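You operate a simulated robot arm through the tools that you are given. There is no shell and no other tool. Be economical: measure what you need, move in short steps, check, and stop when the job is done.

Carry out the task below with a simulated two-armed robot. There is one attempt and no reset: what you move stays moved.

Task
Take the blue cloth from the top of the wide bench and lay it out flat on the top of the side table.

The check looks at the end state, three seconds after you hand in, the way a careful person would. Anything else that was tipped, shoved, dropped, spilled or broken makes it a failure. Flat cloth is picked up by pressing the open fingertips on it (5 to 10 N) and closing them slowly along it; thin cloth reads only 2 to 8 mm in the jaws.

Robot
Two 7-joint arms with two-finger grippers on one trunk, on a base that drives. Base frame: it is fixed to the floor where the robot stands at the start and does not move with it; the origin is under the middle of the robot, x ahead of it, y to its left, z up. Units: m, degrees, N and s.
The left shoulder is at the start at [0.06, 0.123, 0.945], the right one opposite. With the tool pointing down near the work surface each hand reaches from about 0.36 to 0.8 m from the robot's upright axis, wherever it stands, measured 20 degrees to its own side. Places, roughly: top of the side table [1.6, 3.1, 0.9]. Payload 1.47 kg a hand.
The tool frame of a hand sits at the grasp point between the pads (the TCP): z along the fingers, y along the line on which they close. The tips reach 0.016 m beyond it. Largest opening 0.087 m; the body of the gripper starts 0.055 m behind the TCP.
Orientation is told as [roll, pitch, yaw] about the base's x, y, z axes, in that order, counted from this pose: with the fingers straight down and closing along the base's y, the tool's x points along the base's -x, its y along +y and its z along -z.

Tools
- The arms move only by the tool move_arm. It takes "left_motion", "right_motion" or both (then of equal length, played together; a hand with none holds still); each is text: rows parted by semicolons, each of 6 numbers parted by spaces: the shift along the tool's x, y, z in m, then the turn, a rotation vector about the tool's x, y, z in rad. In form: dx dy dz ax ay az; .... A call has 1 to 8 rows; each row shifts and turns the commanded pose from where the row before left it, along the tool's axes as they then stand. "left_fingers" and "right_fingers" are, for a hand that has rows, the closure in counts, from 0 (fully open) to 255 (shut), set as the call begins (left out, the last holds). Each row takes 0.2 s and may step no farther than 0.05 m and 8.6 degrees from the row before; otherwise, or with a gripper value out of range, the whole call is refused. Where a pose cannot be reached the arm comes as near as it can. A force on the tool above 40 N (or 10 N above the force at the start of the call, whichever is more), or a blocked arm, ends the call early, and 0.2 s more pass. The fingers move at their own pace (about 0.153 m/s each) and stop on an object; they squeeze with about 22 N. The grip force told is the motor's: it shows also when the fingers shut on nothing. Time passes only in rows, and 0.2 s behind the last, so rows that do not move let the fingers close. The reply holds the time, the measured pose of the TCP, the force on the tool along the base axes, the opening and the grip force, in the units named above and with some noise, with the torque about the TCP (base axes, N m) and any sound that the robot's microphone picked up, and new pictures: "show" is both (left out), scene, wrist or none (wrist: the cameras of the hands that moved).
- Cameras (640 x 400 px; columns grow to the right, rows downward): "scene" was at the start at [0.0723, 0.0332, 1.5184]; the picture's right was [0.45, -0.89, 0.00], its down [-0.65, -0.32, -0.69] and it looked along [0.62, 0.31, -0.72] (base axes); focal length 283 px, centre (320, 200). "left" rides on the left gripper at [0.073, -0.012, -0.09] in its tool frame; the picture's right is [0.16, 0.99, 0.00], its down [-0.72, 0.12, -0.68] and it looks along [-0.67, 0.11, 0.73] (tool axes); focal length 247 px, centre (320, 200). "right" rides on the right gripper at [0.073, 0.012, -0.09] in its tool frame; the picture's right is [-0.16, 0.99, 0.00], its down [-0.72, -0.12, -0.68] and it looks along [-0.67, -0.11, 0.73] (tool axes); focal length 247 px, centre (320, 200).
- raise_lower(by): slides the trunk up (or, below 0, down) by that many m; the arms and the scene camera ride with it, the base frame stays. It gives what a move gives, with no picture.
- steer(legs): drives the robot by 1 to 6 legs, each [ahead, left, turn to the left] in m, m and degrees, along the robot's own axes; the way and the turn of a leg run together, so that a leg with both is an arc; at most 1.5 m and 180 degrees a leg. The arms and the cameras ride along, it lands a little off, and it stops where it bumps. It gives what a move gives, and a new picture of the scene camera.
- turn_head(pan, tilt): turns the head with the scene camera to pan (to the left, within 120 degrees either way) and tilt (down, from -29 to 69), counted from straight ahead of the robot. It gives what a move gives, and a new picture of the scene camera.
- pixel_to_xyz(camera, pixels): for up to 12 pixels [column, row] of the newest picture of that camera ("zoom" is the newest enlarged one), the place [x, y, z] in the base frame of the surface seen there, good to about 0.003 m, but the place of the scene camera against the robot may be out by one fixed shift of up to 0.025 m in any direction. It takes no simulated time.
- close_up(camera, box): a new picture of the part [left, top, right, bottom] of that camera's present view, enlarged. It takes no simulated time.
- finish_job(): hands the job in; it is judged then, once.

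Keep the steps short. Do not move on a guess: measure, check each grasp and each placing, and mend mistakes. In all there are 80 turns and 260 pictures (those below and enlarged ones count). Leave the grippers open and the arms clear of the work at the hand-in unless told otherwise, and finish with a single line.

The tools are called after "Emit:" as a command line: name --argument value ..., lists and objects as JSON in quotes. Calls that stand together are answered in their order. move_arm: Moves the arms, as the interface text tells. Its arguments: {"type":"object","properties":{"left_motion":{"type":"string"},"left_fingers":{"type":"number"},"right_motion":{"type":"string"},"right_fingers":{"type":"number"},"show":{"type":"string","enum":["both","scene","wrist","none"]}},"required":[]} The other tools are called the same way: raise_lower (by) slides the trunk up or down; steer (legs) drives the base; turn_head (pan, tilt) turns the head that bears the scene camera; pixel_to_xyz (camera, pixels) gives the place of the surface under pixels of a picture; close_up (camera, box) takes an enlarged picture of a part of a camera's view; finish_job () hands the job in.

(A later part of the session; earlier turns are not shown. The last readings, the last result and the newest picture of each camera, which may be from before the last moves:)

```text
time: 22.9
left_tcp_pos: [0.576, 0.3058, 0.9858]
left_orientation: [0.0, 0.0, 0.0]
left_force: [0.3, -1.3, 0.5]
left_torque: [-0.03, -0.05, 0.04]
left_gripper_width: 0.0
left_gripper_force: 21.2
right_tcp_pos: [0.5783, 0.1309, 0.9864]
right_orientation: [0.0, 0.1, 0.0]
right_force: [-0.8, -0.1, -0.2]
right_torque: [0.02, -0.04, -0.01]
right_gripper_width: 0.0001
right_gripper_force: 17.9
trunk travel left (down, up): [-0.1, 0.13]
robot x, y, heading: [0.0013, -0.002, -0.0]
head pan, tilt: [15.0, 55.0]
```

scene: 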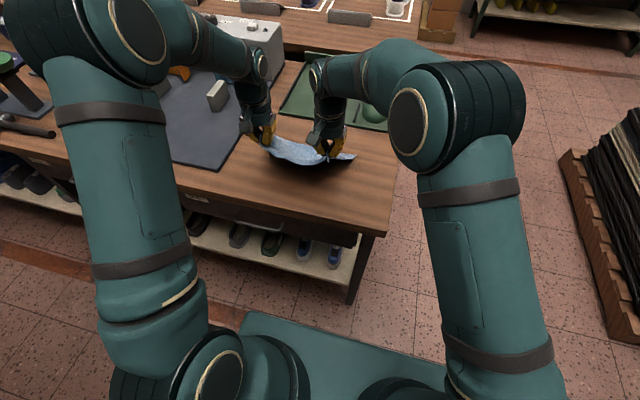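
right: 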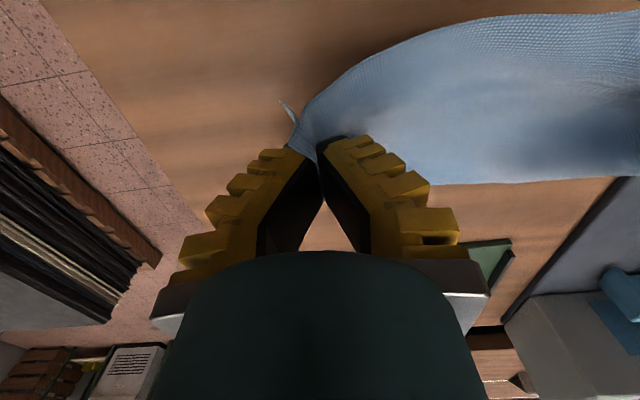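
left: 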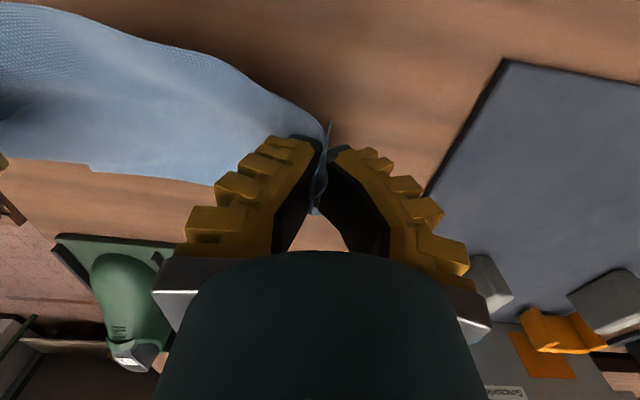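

Both ends held. Lift 0.14 m more and pull back a bit, spreading the hands ~1 cm each.

Emit:
move_arm --left_motion "0 0.002 -0.025 0 0 0; 0 0.002 -0.025 0 0 0; 0 0.002 -0.025 0 0 0; 0 0.002 -0.025 0 0 0; 0.02 0.002 -0.02 0 0 0; 0.03 0 -0.02 0 0 0; 0.03 0 0 0 0 0; 0.02 0 0 0 0 0" --right_motion "0 -0.002 -0.025 0 0 0; 0 -0.002 -0.025 0 0 0; 0 -0.002 -0.025 0 0 0; 0 -0.002 -0.025 0 0 0; 0.02 -0.002 -0.02 0 0 0; 0.03 0 -0.02 0 0 0; 0.03 0 0 0 0 0; 0.02 0 0 0 0 0"

```text
time: 24.8
left_tcp_pos: [0.4761, 0.3174, 1.1262]
left_orientation: [0.0, 0.0, 0.0]
left_force: [0.0, -1.3, -0.6]
left_torque: [-0.04, -0.03, 0.05]
left_gripper_width: 0.0
left_gripper_force: 26.3
right_tcp_pos: [0.4823, 0.1207, 1.1248]
right_orientation: [0.2, -0.1, 0.0]
right_force: [-0.2, 1.2, 0.3]
right_torque: [0.04, 0.01, -0.03]
right_gripper_width: 0.0
right_gripper_force: 22.1
trunk travel left (down, up): [-0.1, 0.13]
robot x, y, heading: [-0.002, 0.0022, 0.4]
head pan, tilt: [15.0, 55.0]
```

scene: 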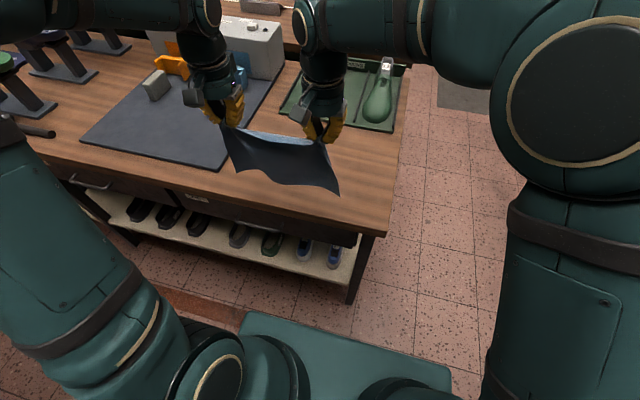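
right: 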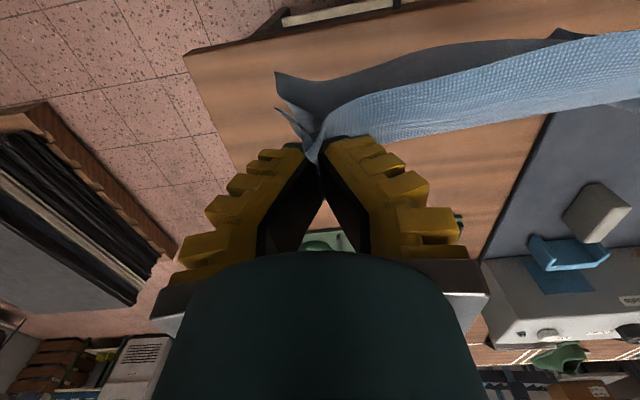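
left: 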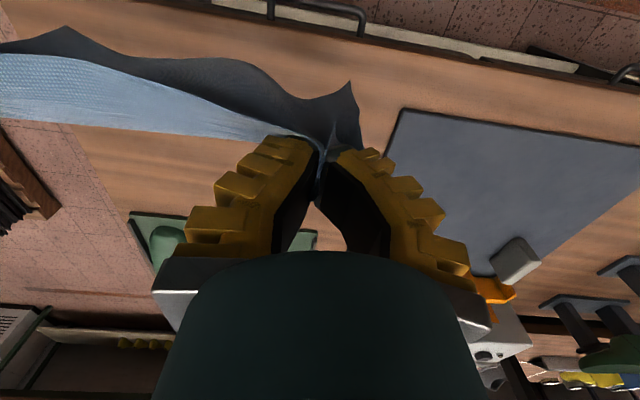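

Cloth hangs well from both hands. Raise the trunk for clearance, and measure the pallet and bench end in the scene for the route.

Emit:
raise_lower --by 0.1

Emit:
turn_head --pan -35 --tilt 50

Emit:
turn_head --pan -80 --tilt 45

```text
time: 26.1
left_tcp_pos: [0.4754, 0.3165, 1.2246]
left_orientation: [0.0, 0.1, 0.0]
left_force: [0.7, -0.3, -0.6]
left_torque: [0.02, 0.01, 0.06]
left_gripper_width: 0.0003
left_gripper_force: 25.5
right_tcp_pos: [0.4837, 0.121, 1.224]
right_orientation: [-0.1, 0.0, 0.0]
right_force: [0.1, 2.4, -0.2]
right_torque: [0.06, 0.02, -0.04]
right_gripper_width: 0.0
right_gripper_force: 22.1
trunk travel left (down, up): [-0.2, 0.03]
robot x, y, heading: [-0.002, 0.0008, 0.0]
head pan, tilt: [15.0, 55.0]
```

```text
time: 27.3
left_tcp_pos: [0.4755, 0.3157, 1.225]
left_orientation: [0.0, 0.0, 0.0]
left_force: [0.4, -2.2, -0.5]
left_torque: [0.04, 0.01, 0.06]
left_gripper_width: 0.0001
left_gripper_force: 26.6
right_tcp_pos: [0.4819, 0.1225, 1.2238]
right_orientation: [0.0, 0.0, 0.0]
right_force: [0.5, 1.2, -0.1]
right_torque: [0.01, -0.03, -0.04]
right_gripper_width: 0.0003
right_gripper_force: 21.7
trunk travel left (down, up): [-0.2, 0.03]
robot x, y, heading: [0.0009, 0.0029, 0.1]
head pan, tilt: [-35.0, 50.0]
```

scene: 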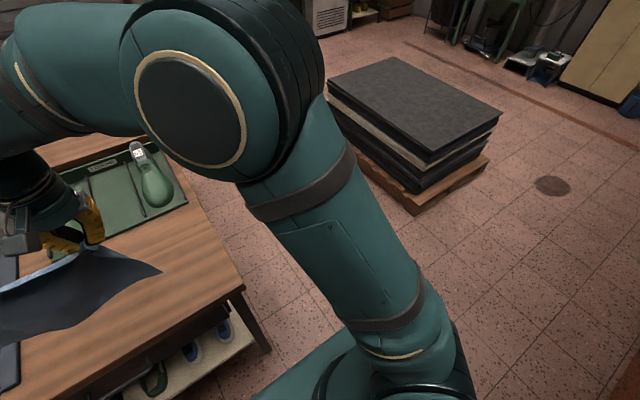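

```text
time: 28.4
left_tcp_pos: [0.4768, 0.3165, 1.2255]
left_orientation: [0.0, 0.0, 0.0]
left_force: [0.5, -2.6, -0.9]
left_torque: [0.0, -0.02, 0.06]
left_gripper_width: 0.0001
left_gripper_force: 22.9
right_tcp_pos: [0.4824, 0.1215, 1.2244]
right_orientation: [0.0, 0.1, 0.0]
right_force: [0.1, 2.0, -0.2]
right_torque: [-0.01, -0.01, -0.04]
right_gripper_width: 0.0001
right_gripper_force: 22.3
trunk travel left (down, up): [-0.2, 0.03]
robot x, y, heading: [0.0031, -0.0029, 0.4]
head pan, tilt: [-80.0, 45.0]
```

scene: 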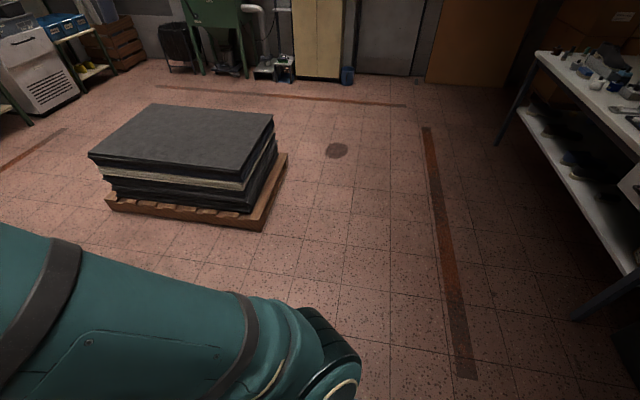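

Emit:
pixel_to_xyz --camera "scene" --pixels '[[262, 230], [108, 203], [90, 157], [250, 174], [287, 155], [350, 260], [568, 318], [60, 165]]'

Emit:
turn_head --pan -20 --tilt 40

Emit:
pixel_to_xyz --camera "scene" --pixels '[[100, 200], [160, 230], [180, 180], [170, 150], [150, 110], [140, 90]]'

```text
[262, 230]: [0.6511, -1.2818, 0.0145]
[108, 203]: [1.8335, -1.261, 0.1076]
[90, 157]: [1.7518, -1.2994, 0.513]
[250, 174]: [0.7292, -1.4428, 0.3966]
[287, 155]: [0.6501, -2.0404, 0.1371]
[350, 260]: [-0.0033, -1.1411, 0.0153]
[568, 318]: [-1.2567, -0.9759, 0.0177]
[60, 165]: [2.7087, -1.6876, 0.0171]
```

```text
time: 29.7
left_tcp_pos: [0.4758, 0.3179, 1.2261]
left_orientation: [0.0, 0.0, 0.1]
left_force: [0.1, -1.9, -0.7]
left_torque: [-0.02, -0.04, 0.02]
left_gripper_width: 0.0001
left_gripper_force: 20.8
right_tcp_pos: [0.4824, 0.1214, 1.224]
right_orientation: [0.1, 0.0, 0.0]
right_force: [0.2, 1.9, 0.7]
right_torque: [0.04, -0.03, -0.01]
right_gripper_width: 0.0
right_gripper_force: 21.5
trunk travel left (down, up): [-0.2, 0.03]
robot x, y, heading: [0.0014, 0.001, -0.1]
head pan, tilt: [-20.0, 40.0]
```

scene: 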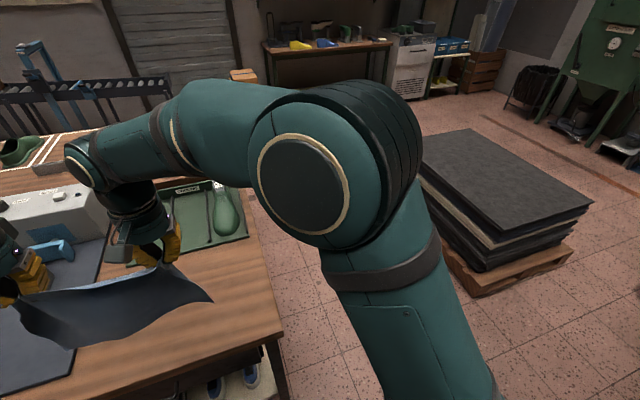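

```text
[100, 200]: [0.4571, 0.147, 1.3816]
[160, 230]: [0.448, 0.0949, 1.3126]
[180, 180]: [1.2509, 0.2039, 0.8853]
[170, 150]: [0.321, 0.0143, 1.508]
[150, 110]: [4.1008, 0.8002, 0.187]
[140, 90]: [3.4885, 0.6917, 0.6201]
```

Passage between bench end (y≈−0.05) and pallet (y≈−1.27, x 0.65–1.85) is 1.2 m wide. Slide right 0.66 m, then forward in steps.

Emit:
steer --legs '[[-0.08, 0, 0], [0, -0.66, 0], [0.6, 0, 0]]'

```text
time: 39.6
left_tcp_pos: [0.994, -0.3517, 1.2256]
left_orientation: [0.0, 0.0, -0.1]
left_force: [0.3, -1.7, 0.2]
left_torque: [0.0, 0.0, 0.05]
left_gripper_width: 0.0021
left_gripper_force: 25.3
right_tcp_pos: [1.0002, -0.5491, 1.2232]
right_orientation: [0.0, 0.0, -0.2]
right_force: [-0.6, 2.3, 0.5]
right_torque: [0.05, 0.01, -0.03]
right_gripper_width: 0.0
right_gripper_force: 22.2
trunk travel left (down, up): [-0.2, 0.03]
robot x, y, heading: [0.5147, -0.6708, -0.3]
head pan, tilt: [-20.0, 40.0]
```

scene: 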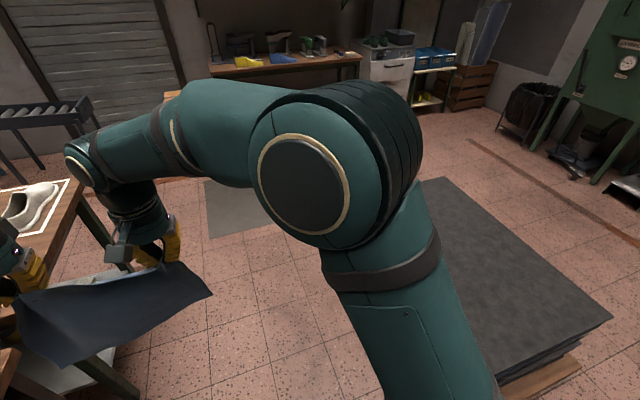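

No bump, grips hold. Continue ahead 2.15 m.

Emit:
steer --legs '[[1.2, 0, 0], [0.95, 0, 0]]'

Emit:
turn_head --pan 85 --tilt 25

```text
time: 50.4
left_tcp_pos: [3.1647, -0.3853, 1.2267]
left_orientation: [0.0, 0.0, -0.5]
left_force: [0.1, -0.6, 0.8]
left_torque: [0.05, 0.0, 0.04]
left_gripper_width: 0.0
left_gripper_force: 22.1
right_tcp_pos: [3.17, -0.5817, 1.2242]
right_orientation: [0.0, 0.0, -0.6]
right_force: [0.5, 1.2, 0.5]
right_torque: [0.0, 0.01, -0.02]
right_gripper_width: 0.0
right_gripper_force: 22.0
trunk travel left (down, up): [-0.2, 0.03]
robot x, y, heading: [2.6841, -0.7004, -0.8]
head pan, tilt: [-20.0, 40.0]
```

scene: 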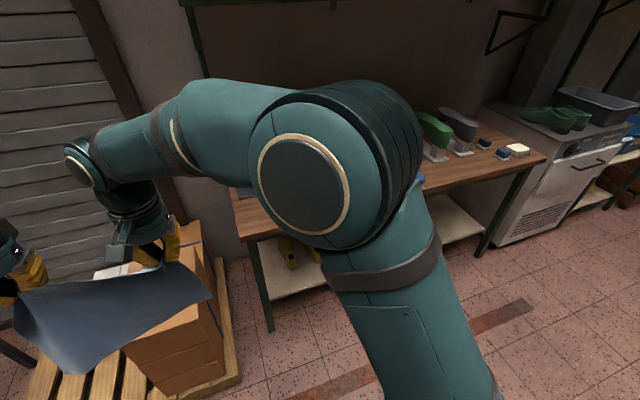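

```text
time: 52.2
left_tcp_pos: [3.1638, -0.385, 1.2262]
left_orientation: [0.1, 0.0, -0.5]
left_force: [0.3, -1.1, -0.6]
left_torque: [0.03, -0.01, 0.02]
left_gripper_width: 0.0001
left_gripper_force: 22.0
right_tcp_pos: [3.1697, -0.5813, 1.2245]
right_orientation: [-0.1, 0.0, -0.5]
right_force: [-0.4, 1.3, 0.6]
right_torque: [0.03, 0.0, 0.0]
right_gripper_width: 0.0002
right_gripper_force: 22.0
trunk travel left (down, up): [-0.2, 0.03]
robot x, y, heading: [2.6907, -0.6969, -0.9]
head pan, tilt: [85.0, 25.0]
```

scene: 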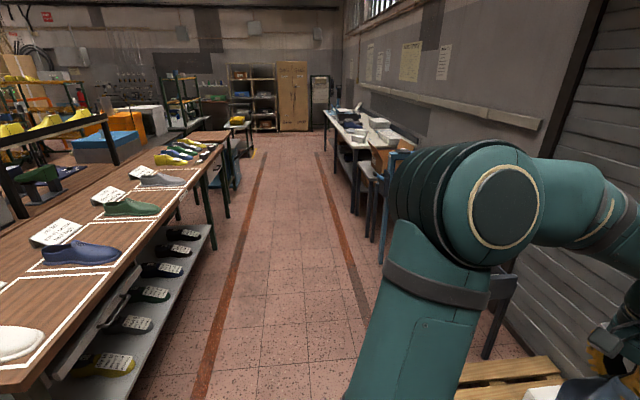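

A clear aisle runs toward +y. I measure its edges and the side table at about (205,140).

Emit:
pixel_to_xyz --camera "scene" --pixels '[[205, 140], [230, 135], [225, 210], [195, 135], [370, 230], [380, 260], [355, 205], [250, 270], [235, 160], [305, 300]]'

Emit:
close_up --camera "scene" --box '[100, 80, 340, 230]'

```text
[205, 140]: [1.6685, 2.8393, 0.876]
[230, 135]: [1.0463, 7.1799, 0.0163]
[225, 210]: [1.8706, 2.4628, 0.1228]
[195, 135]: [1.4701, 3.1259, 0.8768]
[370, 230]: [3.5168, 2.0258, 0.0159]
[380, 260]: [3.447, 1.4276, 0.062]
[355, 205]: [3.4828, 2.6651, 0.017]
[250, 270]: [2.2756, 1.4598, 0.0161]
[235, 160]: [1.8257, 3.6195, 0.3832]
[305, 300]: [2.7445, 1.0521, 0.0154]
```

```text
2.67 times, centred on (220, 155) of scene
```

zoom: 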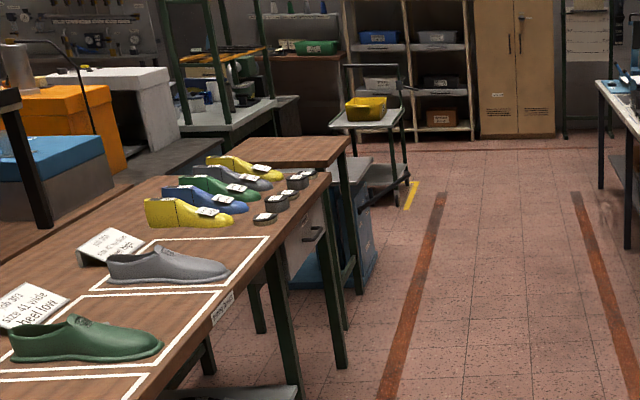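

Emit:
pixel_to_xyz --camera "zoom" --pixels '[[346, 141], [250, 140], [325, 164], [230, 156], [335, 155], [290, 150], [318, 175], [366, 120], [408, 180], [340, 180]]'

```text
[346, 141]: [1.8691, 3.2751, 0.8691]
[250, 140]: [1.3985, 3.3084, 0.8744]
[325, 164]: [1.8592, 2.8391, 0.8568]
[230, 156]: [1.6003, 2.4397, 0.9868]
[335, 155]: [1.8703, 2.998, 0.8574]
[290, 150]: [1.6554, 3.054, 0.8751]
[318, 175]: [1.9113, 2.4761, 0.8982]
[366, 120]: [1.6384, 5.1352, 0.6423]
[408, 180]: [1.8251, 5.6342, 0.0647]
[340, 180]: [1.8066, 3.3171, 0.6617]
```

Side table top: x≈1.38–1.86, y≈2.65–3.3, z≈0.86; the aisle is clear from x≈1.9 to 3.4. Turn left to face +y and drive up the aisle.

Emit:
steer --legs '[[0, 0, 90.9], [1.3, 0, 0], [1.2, 0, 0]]'

Emit:
turn_head --pan 45 --tilt 35

```text
time: 68.2
left_tcp_pos: [2.433, 2.2725, 1.2257]
left_orientation: [0.0, 0.0, 88.7]
left_force: [2.2, -0.2, -0.3]
left_torque: [0.04, 0.02, -0.01]
left_gripper_width: 0.0002
left_gripper_force: 22.2
right_tcp_pos: [2.6278, 2.2754, 1.2243]
right_orientation: [0.0, -0.1, 88.6]
right_force: [-2.7, 0.0, -0.6]
right_torque: [0.0, 0.0, 0.02]
right_gripper_width: 0.0004
right_gripper_force: 21.3
trunk travel left (down, up): [-0.2, 0.03]
robot x, y, heading: [2.7358, 1.7874, 88.8]
head pan, tilt: [85.0, 25.0]
```

scene: 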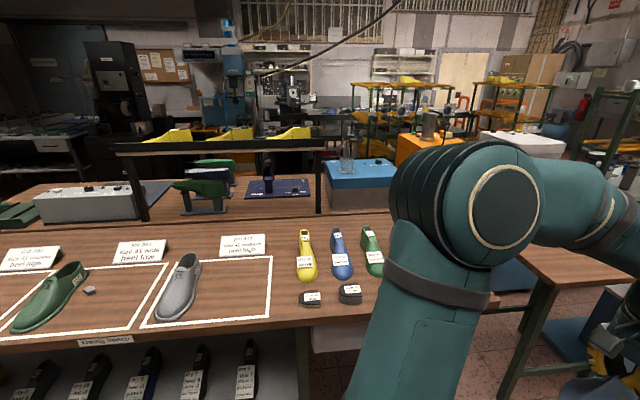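

```text
time: 69.3
left_tcp_pos: [2.4326, 2.2724, 1.2263]
left_orientation: [0.0, 0.0, 88.6]
left_force: [1.2, -0.6, -0.5]
left_torque: [-0.01, -0.01, 0.02]
left_gripper_width: 0.0
left_gripper_force: 22.2
right_tcp_pos: [2.6284, 2.2748, 1.2251]
right_orientation: [0.0, 0.0, 88.7]
right_force: [-1.8, -0.2, 0.7]
right_torque: [-0.01, 0.0, -0.01]
right_gripper_width: 0.0
right_gripper_force: 21.8
trunk travel left (down, up): [-0.2, 0.03]
robot x, y, heading: [2.742, 1.7897, 88.6]
head pan, tilt: [45.0, 35.0]
```

scene: 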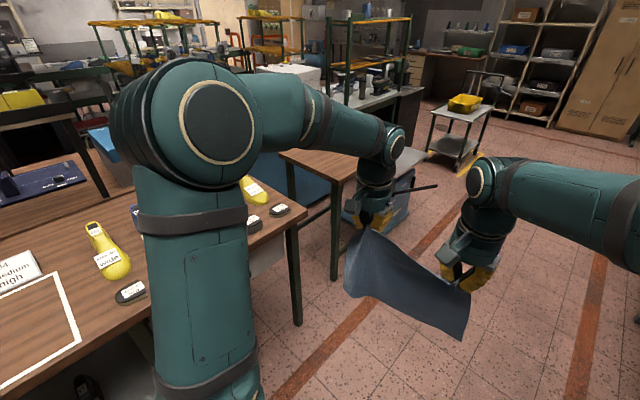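

I measure the side table's edges and the cart/blue box beyond it.

Emit:
pixel_to_xyz --camera "scene" --pixels '[[335, 175], [285, 155], [300, 225], [433, 186], [415, 160], [410, 200], [480, 110], [460, 165], [310, 150], [345, 160], [280, 210], [320, 165]]'

Emit:
close_up --camera "scene" --box '[240, 80, 500, 250]'

```text
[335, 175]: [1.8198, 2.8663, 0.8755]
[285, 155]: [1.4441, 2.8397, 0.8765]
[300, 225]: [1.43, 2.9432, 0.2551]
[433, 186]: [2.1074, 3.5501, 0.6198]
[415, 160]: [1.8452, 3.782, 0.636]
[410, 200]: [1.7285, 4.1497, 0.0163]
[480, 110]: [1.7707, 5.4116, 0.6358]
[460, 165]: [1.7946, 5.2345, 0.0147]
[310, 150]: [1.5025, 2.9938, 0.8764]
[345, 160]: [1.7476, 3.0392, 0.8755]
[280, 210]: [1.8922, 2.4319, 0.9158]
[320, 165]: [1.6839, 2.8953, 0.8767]
```

```text
2.35 times, centred on (370, 165) of scene
```

zoom: 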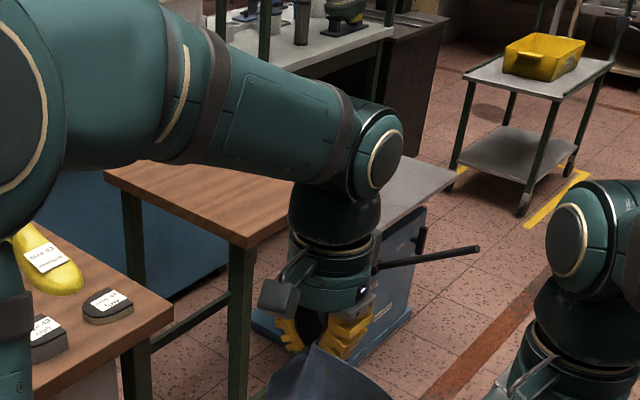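

The cart handle ends near (2.1, 3.55, 0.62), so I keep robot y≈3.05 and centre the hands instead. Drive ahead 1.26 m, turn to face −x.

Emit:
steer --legs '[[1.26, 0, 0], [0, 0, 91.3]]'

Emit:
move_arm --left_motion "0 -0.04 0 0 0 0; 0 -0.04 0 0 0 0; 0 -0.04 0 0 0 0; 0 -0.04 0 0 0 0; 0 -0.03 0 0 0 0; 0 -0.02 0 0 0 0" --right_motion "0 -0.04 0 0 0 0; 0 -0.04 0 0 0 0; 0 -0.04 0 0 0 0; 0 -0.04 0 0 0 0; 0 -0.03 0 0 0 0; 0 -0.02 0 0 0 0" --show "none"

Emit:
turn_head --pan 0 --tilt 45

```text
time: 79.5
left_tcp_pos: [2.2921, 2.7322, 1.2243]
left_orientation: [0.0, 0.0, -180.0]
left_force: [0.3, 1.8, -0.5]
left_torque: [-0.01, -0.01, 0.05]
left_gripper_width: 0.0
left_gripper_force: 21.6
right_tcp_pos: [2.284, 2.9271, 1.2238]
right_orientation: [0.0, 0.0, -179.9]
right_force: [1.5, -1.0, 0.1]
right_torque: [-0.02, 0.0, -0.04]
right_gripper_width: 0.0
right_gripper_force: 22.3
trunk travel left (down, up): [-0.2, 0.03]
robot x, y, heading: [2.7682, 3.0484, -179.8]
head pan, tilt: [45.0, 35.0]
```

scene: 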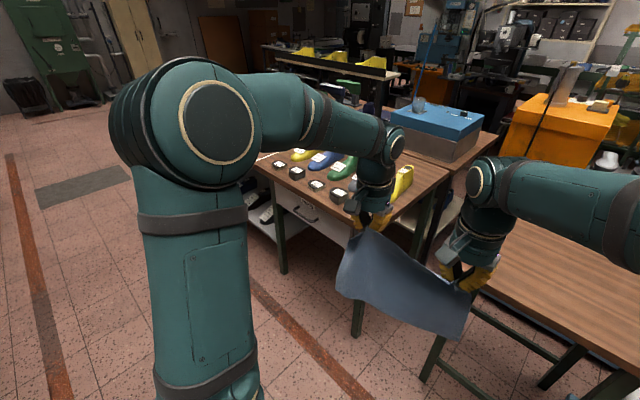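

```text
time: 80.9
left_tcp_pos: [2.2894, 2.9436, 1.2248]
left_orientation: [0.0, 0.1, -180.0]
left_force: [-1.5, 3.5, -1.6]
left_torque: [-0.01, -0.02, 0.05]
left_gripper_width: 0.0
left_gripper_force: 21.7
right_tcp_pos: [2.2835, 3.1401, 1.2231]
right_orientation: [0.1, 0.0, -179.9]
right_force: [0.2, -2.7, -0.4]
right_torque: [-0.04, 0.02, -0.06]
right_gripper_width: 0.0002
right_gripper_force: 22.3
trunk travel left (down, up): [-0.2, 0.03]
robot x, y, heading: [2.7671, 3.0523, -179.8]
head pan, tilt: [45.0, 35.0]
```

```text
time: 82.0
left_tcp_pos: [2.2897, 2.9426, 1.2239]
left_orientation: [0.0, 0.1, -179.9]
left_force: [-0.8, 3.4, 0.1]
left_torque: [0.01, 0.01, 0.05]
left_gripper_width: 0.0001
left_gripper_force: 22.8
right_tcp_pos: [2.2848, 3.138, 1.2244]
right_orientation: [0.0, 0.0, -179.9]
right_force: [0.7, -3.0, 0.1]
right_torque: [-0.03, 0.01, -0.06]
right_gripper_width: 0.0
right_gripper_force: 21.7
trunk travel left (down, up): [-0.2, 0.03]
robot x, y, heading: [2.7708, 3.0539, -179.5]
head pan, tilt: [0.0, 45.0]
```

scene: 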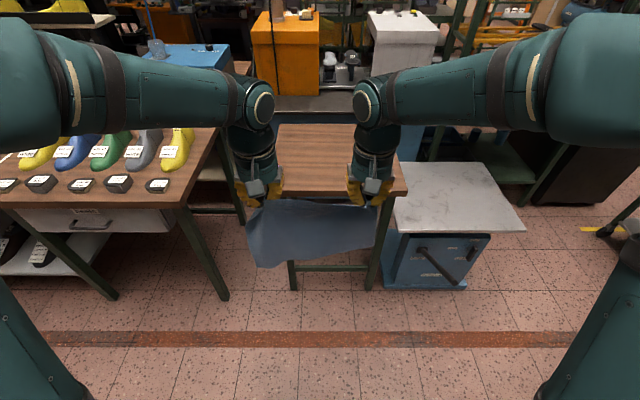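

I see the side table between the hands. Measure its corners.

Emit:
pixel_to_xyz --camera "scene" --pixels '[[283, 128], [352, 128], [403, 188], [320, 160], [300, 185], [228, 135], [210, 165], [395, 170], [460, 190], [445, 230], [300, 110], [270, 120]]'

Emit:
pixel_to_xyz --camera "left" --pixels '[[320, 30]]'

```text
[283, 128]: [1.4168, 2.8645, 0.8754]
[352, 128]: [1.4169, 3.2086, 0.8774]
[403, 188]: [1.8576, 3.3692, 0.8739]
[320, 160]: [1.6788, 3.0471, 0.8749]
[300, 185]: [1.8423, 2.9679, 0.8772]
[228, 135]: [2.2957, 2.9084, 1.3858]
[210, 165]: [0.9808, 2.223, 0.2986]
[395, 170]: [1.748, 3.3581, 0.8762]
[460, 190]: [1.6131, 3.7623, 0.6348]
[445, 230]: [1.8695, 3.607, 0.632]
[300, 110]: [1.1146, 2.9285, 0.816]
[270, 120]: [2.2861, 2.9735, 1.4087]
```

```text
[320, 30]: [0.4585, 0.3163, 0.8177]
```

Table top: x 1.41–1.86, y ≈2.80–3.36, z≈0.861. Drive ahead 0.46 m so that the cloth comes above the table (its bottom hangs at ~1.02).

Emit:
steer --legs '[[0.46, 0, 0]]'

Emit:
turn_head --pan 0 --tilt 58

```text
time: 84.8
left_tcp_pos: [1.8344, 2.9455, 1.2252]
left_orientation: [-0.1, 0.0, 179.8]
left_force: [-0.4, 3.3, -0.4]
left_torque: [-0.01, -0.04, 0.03]
left_gripper_width: 0.0
left_gripper_force: 21.5
right_tcp_pos: [1.8284, 3.1422, 1.2242]
right_orientation: [0.0, 0.0, 179.8]
right_force: [0.6, -3.4, 0.0]
right_torque: [-0.06, -0.04, -0.05]
right_gripper_width: 0.0
right_gripper_force: 22.3
trunk travel left (down, up): [-0.2, 0.03]
robot x, y, heading: [2.3137, 3.0524, 179.4]
head pan, tilt: [0.0, 45.0]
```

scene: 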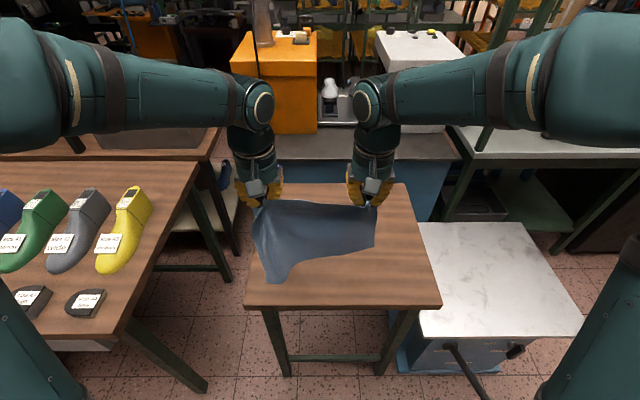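

```text
time: 85.5
left_tcp_pos: [1.8342, 2.9443, 1.2241]
left_orientation: [-0.1, 0.0, 179.7]
left_force: [-0.7, 3.5, -0.1]
left_torque: [0.01, 0.02, 0.07]
left_gripper_width: 0.0
left_gripper_force: 22.3
right_tcp_pos: [1.83, 3.1421, 1.2245]
right_orientation: [0.1, 0.0, 179.8]
right_force: [1.3, -3.4, 0.3]
right_torque: [0.0, 0.01, -0.06]
right_gripper_width: 0.0
right_gripper_force: 22.6
trunk travel left (down, up): [-0.2, 0.03]
robot x, y, heading: [2.3099, 3.0466, 179.8]
head pan, tilt: [0.0, 58.0]
```

scene: 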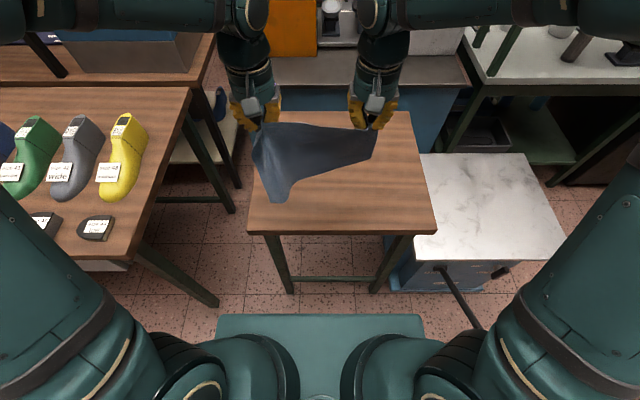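

Emit:
close_up --camera "scene" --box '[220, 80, 440, 220]'

Emit:
pixel_to_xyz --camera "scene" --pixels '[[277, 198], [370, 155], [330, 165], [256, 165], [262, 135], [310, 128], [255, 222], [430, 222], [408, 118], [320, 140], [340, 200]]'

```text
2.86 times, centred on (330, 150) of scene
```

zoom: 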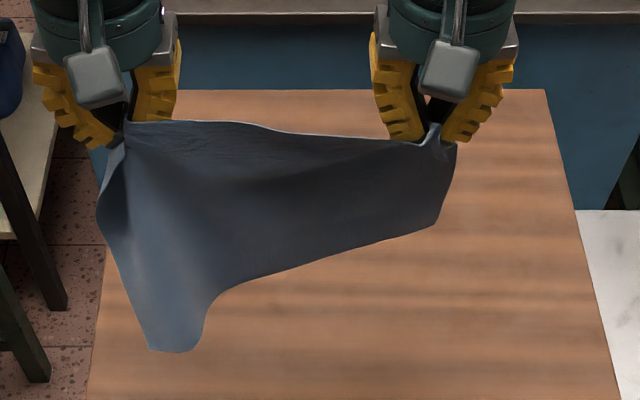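

```text
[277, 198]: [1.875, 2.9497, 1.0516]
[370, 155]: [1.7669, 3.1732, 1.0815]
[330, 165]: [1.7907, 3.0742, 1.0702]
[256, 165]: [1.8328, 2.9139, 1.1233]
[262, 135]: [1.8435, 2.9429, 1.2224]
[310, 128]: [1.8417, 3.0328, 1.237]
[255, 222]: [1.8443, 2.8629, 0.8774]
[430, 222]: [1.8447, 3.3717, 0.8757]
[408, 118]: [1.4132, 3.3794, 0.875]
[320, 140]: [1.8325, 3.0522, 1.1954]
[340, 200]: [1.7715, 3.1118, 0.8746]
```

Bottom edge hangs at z≈1.03 (true), table centre ≈(1.63, 3.10). Plan: move the hands 0.05 to the right and far over the table, lower until the bottom edge drags, then pull toward the robot while lowering. First the move outward; also check base front distance.

Emit:
move_arm --left_motion "-0.036 -0.008 0 0 0 0; -0.036 -0.008 0 0 0 0; -0.036 -0.008 0 0 0 0; -0.036 -0.008 0 0 0 0; -0.036 -0.008 0 0 0 0; -0.036 -0.008 0 0 0 0; -0.036 0 0 0 0 0; -0.03 0 0 0 0 0" --right_motion "-0.036 -0.008 0 0 0 0; -0.036 -0.008 0 0 0 0; -0.036 -0.008 0 0 0 0; -0.036 -0.008 0 0 0 0; -0.036 -0.008 0 0 0 0; -0.036 -0.008 0 0 0 0; -0.036 0 0 0 0 0; -0.03 0 0 0 0 0" --show "none"

Emit:
raise_lower --by -0.1

Emit:
turn_head --pan 0 --tilt 52

```text
time: 87.3
left_tcp_pos: [1.5959, 2.9957, 1.2289]
left_orientation: [0.0, 0.0, 179.8]
left_force: [-0.6, 8.5, -2.1]
left_torque: [0.02, 0.05, 0.14]
left_gripper_width: 0.0
left_gripper_force: 21.7
left hand out of reach, approached as far as the arm can: row 7, 8
right_tcp_pos: [1.5799, 3.1946, 1.2152]
right_orientation: [0.2, 0.0, 180.0]
right_force: [1.2, -7.5, 1.1]
right_torque: [-0.1, 0.0, -0.14]
right_gripper_width: 0.0001
right_gripper_force: 21.2
right hand out of reach, approached as far as the arm can: row 7, 8
trunk travel left (down, up): [-0.2, 0.03]
robot x, y, heading: [2.3098, 3.0499, 179.8]
head pan, tilt: [0.0, 58.0]
```

```text
time: 88.6
left_tcp_pos: [1.5926, 2.994, 1.1274]
left_orientation: [0.1, -0.1, 179.7]
left_force: [-0.5, 10.2, -1.9]
left_torque: [0.01, 0.04, 0.21]
left_gripper_width: 0.0001
left_gripper_force: 21.7
right_tcp_pos: [1.58, 3.1958, 1.1141]
right_orientation: [0.2, -0.1, 179.8]
right_force: [1.7, -10.4, 1.6]
right_torque: [-0.14, -0.03, -0.12]
right_gripper_width: 0.0002
right_gripper_force: 22.6
trunk travel left (down, up): [-0.1, 0.13]
robot x, y, heading: [2.3114, 3.0519, 179.9]
head pan, tilt: [0.0, 58.0]
```

```text
time: 89.3
left_tcp_pos: [1.5929, 2.9942, 1.1258]
left_orientation: [0.0, 0.0, 179.8]
left_force: [-1.1, 9.5, -1.6]
left_torque: [-0.02, 0.04, 0.19]
left_gripper_width: 0.0
left_gripper_force: 22.0
right_tcp_pos: [1.5784, 3.1949, 1.1154]
right_orientation: [0.0, 0.0, 179.9]
right_force: [0.3, -10.4, 1.2]
right_torque: [-0.14, -0.01, -0.15]
right_gripper_width: 0.0
right_gripper_force: 21.7
trunk travel left (down, up): [-0.1, 0.13]
robot x, y, heading: [2.3147, 3.052, 179.9]
head pan, tilt: [0.0, 52.0]
```

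scene: 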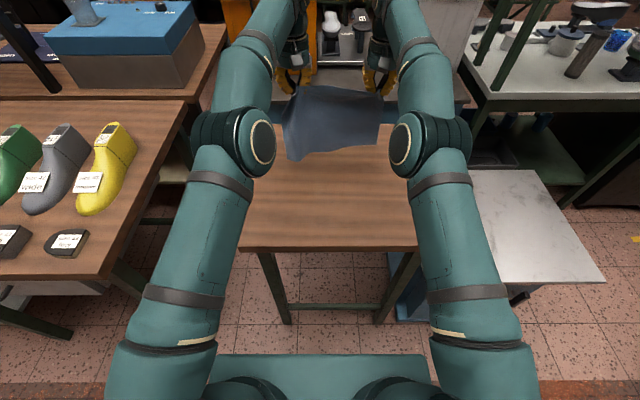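

Reach limit reached at x≈1.585 — enough. Tension between hands is ~10 N; ease 2 mm each, level the hands and lower until the bottom edge should touch (hand z≈1.04).

Emit:
move_arm --left_motion "0 -0.002 0.02 0 0 0; 0 0 0.02 0 0 0; 0 0 0.02 0 0 0; 0 0 0.02 0 0 0" --right_motion "0.005 0.002 0.018 0 0 0; 0.005 0 0.018 0 0 0; 0.002 0 0.018 0 0 0; 0.002 0 0.018 0 0 0" --show "scene"

Emit:
close_up --camera "scene" --box '[230, 60, 430, 200]'

```text
time: 90.3
left_tcp_pos: [1.5915, 2.9972, 1.0457]
left_orientation: [0.0, 0.1, 179.8]
left_force: [-0.3, 3.5, 1.3]
left_torque: [-0.02, 0.0, 0.1]
left_gripper_width: 0.0
left_gripper_force: 21.7
right_tcp_pos: [1.594, 3.1937, 1.0413]
right_orientation: [0.0, 0.0, 179.8]
right_force: [0.4, -3.5, 0.3]
right_torque: [-0.06, -0.04, -0.07]
right_gripper_width: 0.0
right_gripper_force: 23.0
trunk travel left (down, up): [-0.1, 0.13]
robot x, y, heading: [2.3099, 3.0512, 179.8]
head pan, tilt: [0.0, 52.0]
```

scene: 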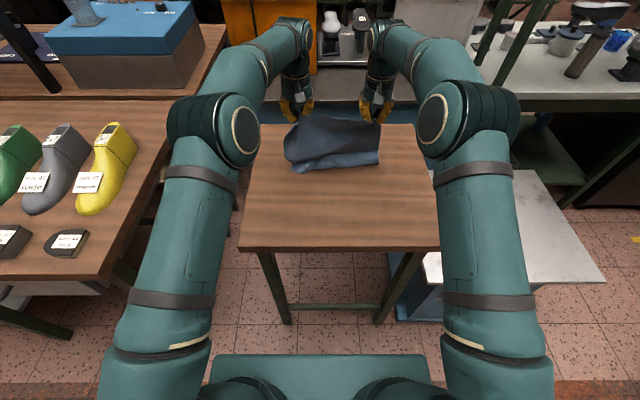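

```text
2.86 times, centred on (330, 130) of scene
```

zoom: 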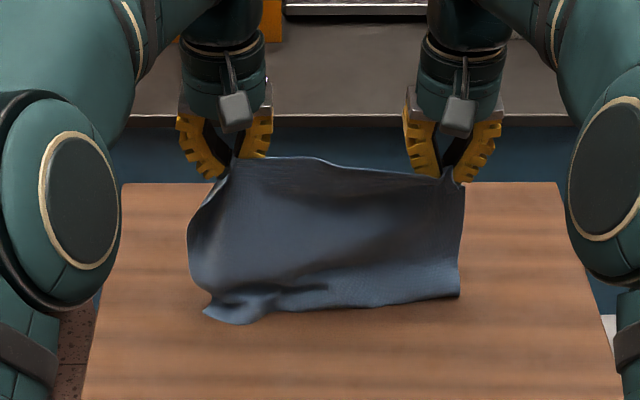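

The bottom edge touches and its lip flares toward the robot. So it is better to lay it the other way: bottom near me, hands sweeping away. Measure the lip and base front.

Emit:
pixel_to_xyz --camera "zoom" --pixels '[[230, 315], [350, 300], [455, 292], [210, 270], [240, 165], [440, 180]]'

Emit:
pixel_to_xyz --camera "scene" --pixels '[[320, 358], [320, 375], [320, 244], [290, 315], [250, 242]]'

```text
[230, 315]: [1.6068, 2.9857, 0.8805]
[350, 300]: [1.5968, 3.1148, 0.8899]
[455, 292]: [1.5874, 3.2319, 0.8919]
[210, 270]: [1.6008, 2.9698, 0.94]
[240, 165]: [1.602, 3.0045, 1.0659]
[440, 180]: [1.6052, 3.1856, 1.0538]
```

```text
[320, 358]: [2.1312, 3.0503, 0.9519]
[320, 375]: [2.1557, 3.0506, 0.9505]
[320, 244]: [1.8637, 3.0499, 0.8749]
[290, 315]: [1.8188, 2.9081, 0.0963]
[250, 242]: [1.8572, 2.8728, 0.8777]
```

The cloth hangs nearly straight with its left bottom corner curled to my side. I lift 3 cm, come back 13 cm (bottom edge to x≈1.73), and lower again, ready to sweep away.

Emit:
move_arm --left_motion "0 0 -0.02 0 0 0; 0.015 0 -0.02 0 0 0; 0.04 0 0 0 0 0; 0.04 0 0 0 0 0; 0.04 0 0 0 0 0; 0 0 0 0 0 0; 0 0 0.02 0 0 0; 0 0 0.018 0 0 0" --right_motion "0 0 -0.02 0 0 0; 0.015 0 -0.015 0 0 0; 0.04 0 0 0 0 0; 0.04 0 0 0 0 0; 0.04 0 0 0 0 0; 0 0 0 0 0 0; 0 0 0.02 0 0 0; 0 0 0.02 0 0 0" --show "scene"

Emit:
close_up --camera "scene" --box '[220, 80, 440, 260]'

```text
time: 92.1
left_tcp_pos: [1.7274, 2.9953, 1.0481]
left_orientation: [-0.1, 0.1, 179.8]
left_force: [0.4, 3.3, -0.8]
left_torque: [0.0, 0.01, 0.04]
left_gripper_width: 0.0
left_gripper_force: 22.5
right_tcp_pos: [1.7287, 3.192, 1.0369]
right_orientation: [0.1, 0.1, 179.8]
right_force: [-0.7, -3.7, 0.1]
right_torque: [-0.07, -0.02, -0.05]
right_gripper_width: 0.0002
right_gripper_force: 21.9
trunk travel left (down, up): [-0.1, 0.13]
robot x, y, heading: [2.3088, 3.0527, 180.1]
head pan, tilt: [0.0, 52.0]
```

scene: 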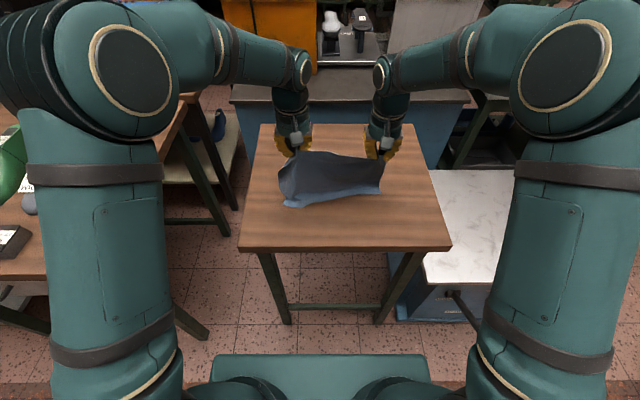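

```text
2.22 times, centred on (330, 170) of scene
```

zoom: 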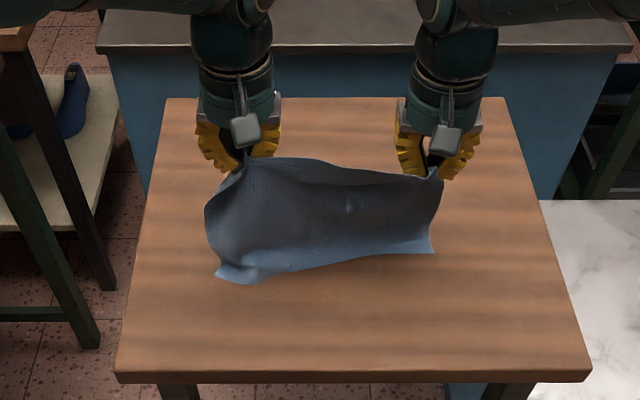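

The lip lies toward me across the width. Sweep away and down, first half.

Emit:
move_arm --left_motion "-0.012 0 0.018 0 0 0; -0.02 0 0.02 0 0 0; -0.022 0 0.02 0 0 0; -0.024 0 0.02 0 0 0" --right_motion "-0.012 0 0.015 0 0 0; -0.02 0 0.018 0 0 0; -0.022 0 0.018 0 0 0; -0.024 0 0.018 0 0 0" --show "scene"

Emit:
close_up --camera "scene" --box '[220, 80, 440, 260]'

```text
time: 93.1
left_tcp_pos: [1.6485, 2.9958, 0.9688]
left_orientation: [0.0, 0.1, 179.8]
left_force: [-0.1, 3.2, 0.2]
left_torque: [0.03, -0.02, 0.07]
left_gripper_width: 0.0
left_gripper_force: 22.1
right_tcp_pos: [1.6482, 3.1916, 0.9672]
right_orientation: [-0.1, 0.0, 179.8]
right_force: [-0.6, -3.1, -0.3]
right_torque: [-0.03, -0.02, -0.04]
right_gripper_width: 0.0
right_gripper_force: 21.8
trunk travel left (down, up): [-0.1, 0.13]
robot x, y, heading: [2.3103, 3.0522, 179.9]
head pan, tilt: [0.0, 52.0]
```

scene: 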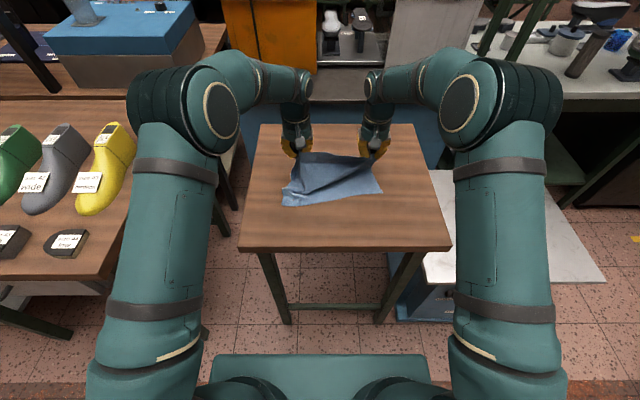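

```text
2.22 times, centred on (330, 170) of scene
```

zoom: 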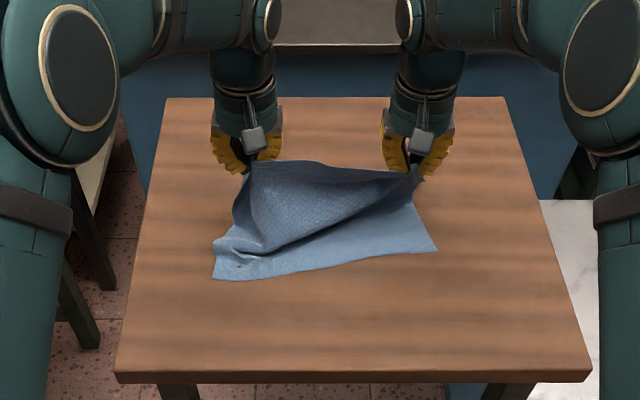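

Laying well; a bulge at left needs more outward travel. Continue with more outward than down.

Emit:
move_arm --left_motion "-0.03 0 0.008 0 0 0; -0.03 0 0.014 0 0 0; -0.025 0 0.02 0 0 0; -0.02 0 0.02 0 0 0" --right_motion "-0.03 0 0.008 0 0 0; -0.03 0 0.014 0 0 0; -0.025 0 0.02 0 0 0; -0.02 0 0.02 0 0 0" --show "scene"

Emit:
close_up --camera "scene" --box '[220, 80, 440, 260]'

```text
time: 94.1
left_tcp_pos: [1.5599, 2.9949, 0.9085]
left_orientation: [0.0, 0.1, 179.8]
left_force: [-0.2, 5.1, 0.5]
left_torque: [-0.02, 0.03, 0.11]
left_gripper_width: 0.0001
left_gripper_force: 21.9
left hand out of reach, approached as far as the arm can: row 4
right_tcp_pos: [1.5515, 3.1925, 0.9053]
right_orientation: [0.1, 0.0, 179.9]
right_force: [0.6, -3.7, 0.9]
right_torque: [-0.07, 0.04, -0.08]
right_gripper_width: 0.0
right_gripper_force: 22.3
right hand out of reach, approached as far as the arm can: row 4
trunk travel left (down, up): [-0.1, 0.13]
robot x, y, heading: [2.3131, 3.0508, 179.6]
head pan, tilt: [0.0, 52.0]
```

scene: 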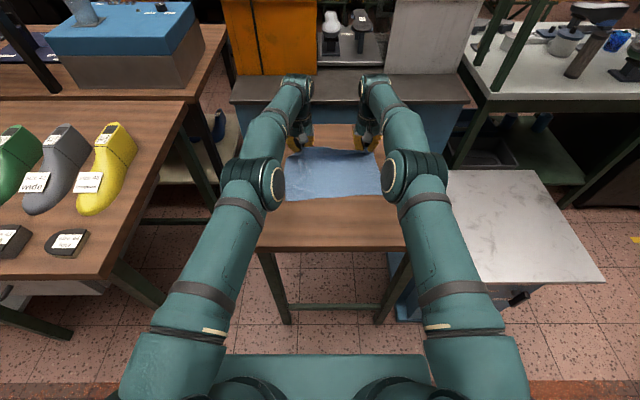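

```text
2.22 times, centred on (330, 170) of scene
```

zoom: 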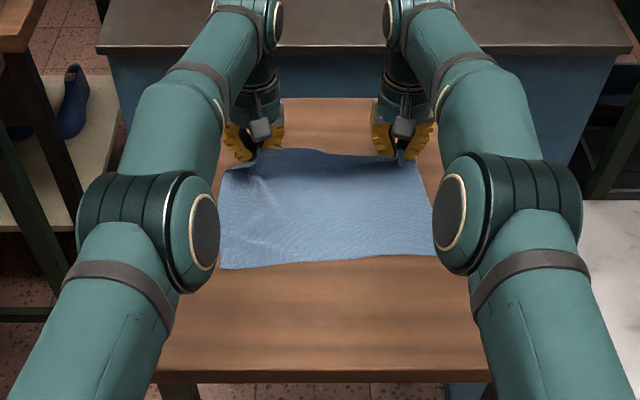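

Nearly flat. At the reach limit outward; now lower the last ~2.5 cm straight down.

Emit:
raise_lower --by -0.026

Emit:
close_up --camera "scene" --box '[220, 80, 440, 260]'

Emit:
close_up --camera "left" --box '[0, 0, 640, 400]'

Emit:
close_up --camera "right" --box '[0, 0, 640, 400]'

```text
time: 94.8
left_tcp_pos: [1.5576, 2.9961, 0.8836]
left_orientation: [0.0, -0.2, 179.8]
left_force: [-0.1, 4.6, 0.3]
left_torque: [0.0, 0.01, 0.11]
left_gripper_width: 0.0
left_gripper_force: 22.1
right_tcp_pos: [1.5498, 3.1947, 0.8801]
right_orientation: [0.1, -0.1, 179.9]
right_force: [0.2, -5.3, 0.6]
right_torque: [-0.08, -0.01, -0.1]
right_gripper_width: 0.0
right_gripper_force: 22.0
trunk travel left (down, up): [-0.074, 0.156]
robot x, y, heading: [2.3125, 3.0496, 180.0]
head pan, tilt: [0.0, 52.0]
```

```text
2.22 times, centred on (330, 170) of scene
```

zoom: 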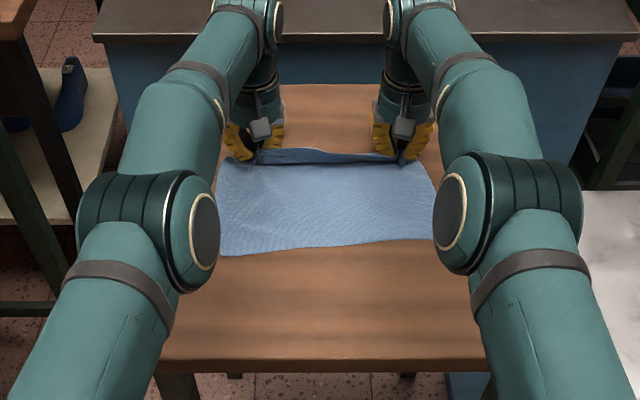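

```text
1.00 times, centred on (320, 200) of left (not enlarged: the box is as wide or as high as the picture)
```

zoom: 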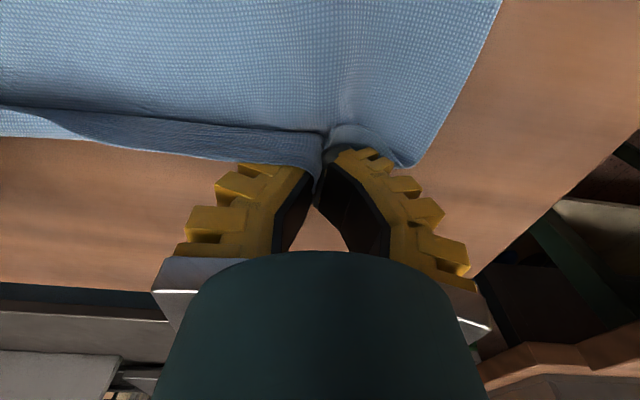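

```text
1.00 times, centred on (320, 200) of right (not enlarged: the box is as wide or as high as the picture)
```

zoom: 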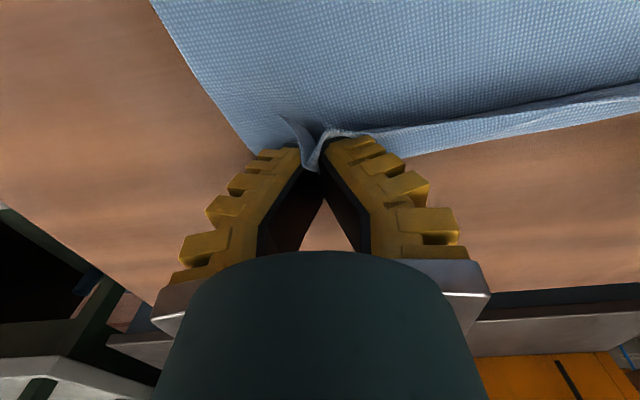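

The far edge stands up slightly between the grips, as expected. Release by opening part-way, then check.

Emit:
move_arm --left_motion "0 0 0 0 0 0; 0 0 0 0 0 0; 0 0 0 0 0 0" --right_motion "0 0 0 0 0 0; 0 0 0 0 0 0; 0 0 0 0 0 0" --left_fingers 170 --right_fingers 170

```text
time: 95.6
left_tcp_pos: [1.5562, 2.996, 0.8831]
left_orientation: [0.1, 0.1, 179.7]
left_force: [-0.6, -0.3, 0.0]
left_torque: [-0.02, 0.0, -0.01]
left_gripper_width: 0.0318
left_gripper_force: 4.0
right_tcp_pos: [1.5499, 3.1931, 0.8791]
right_orientation: [0.0, -0.1, 179.8]
right_force: [0.5, -0.1, 0.3]
right_torque: [-0.03, 0.03, 0.0]
right_gripper_width: 0.0321
right_gripper_force: 4.3
trunk travel left (down, up): [-0.074, 0.156]
robot x, y, heading: [2.3125, 3.0493, 179.7]
head pan, tilt: [0.0, 52.0]
```

scene: 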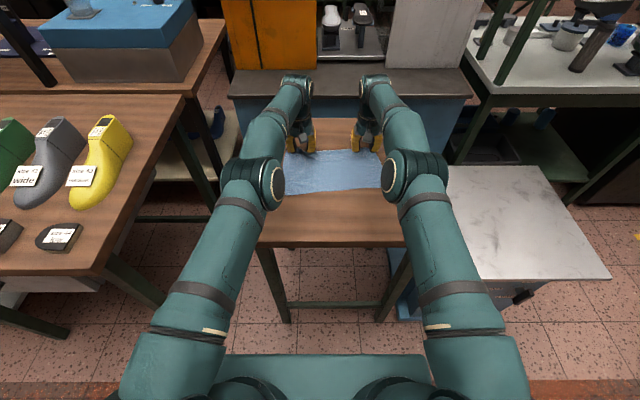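
right: 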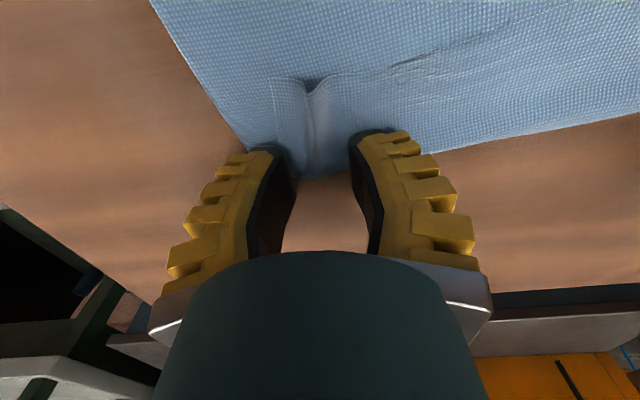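
left: 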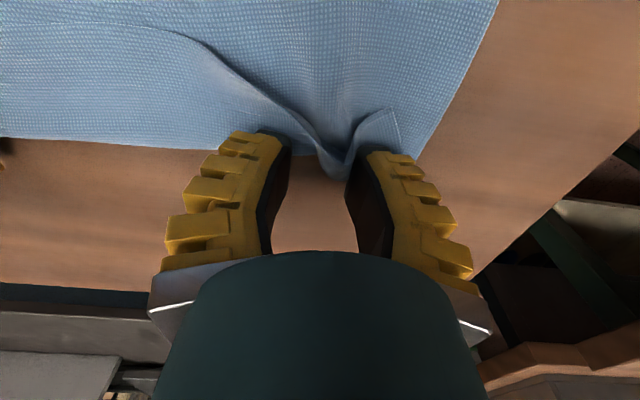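

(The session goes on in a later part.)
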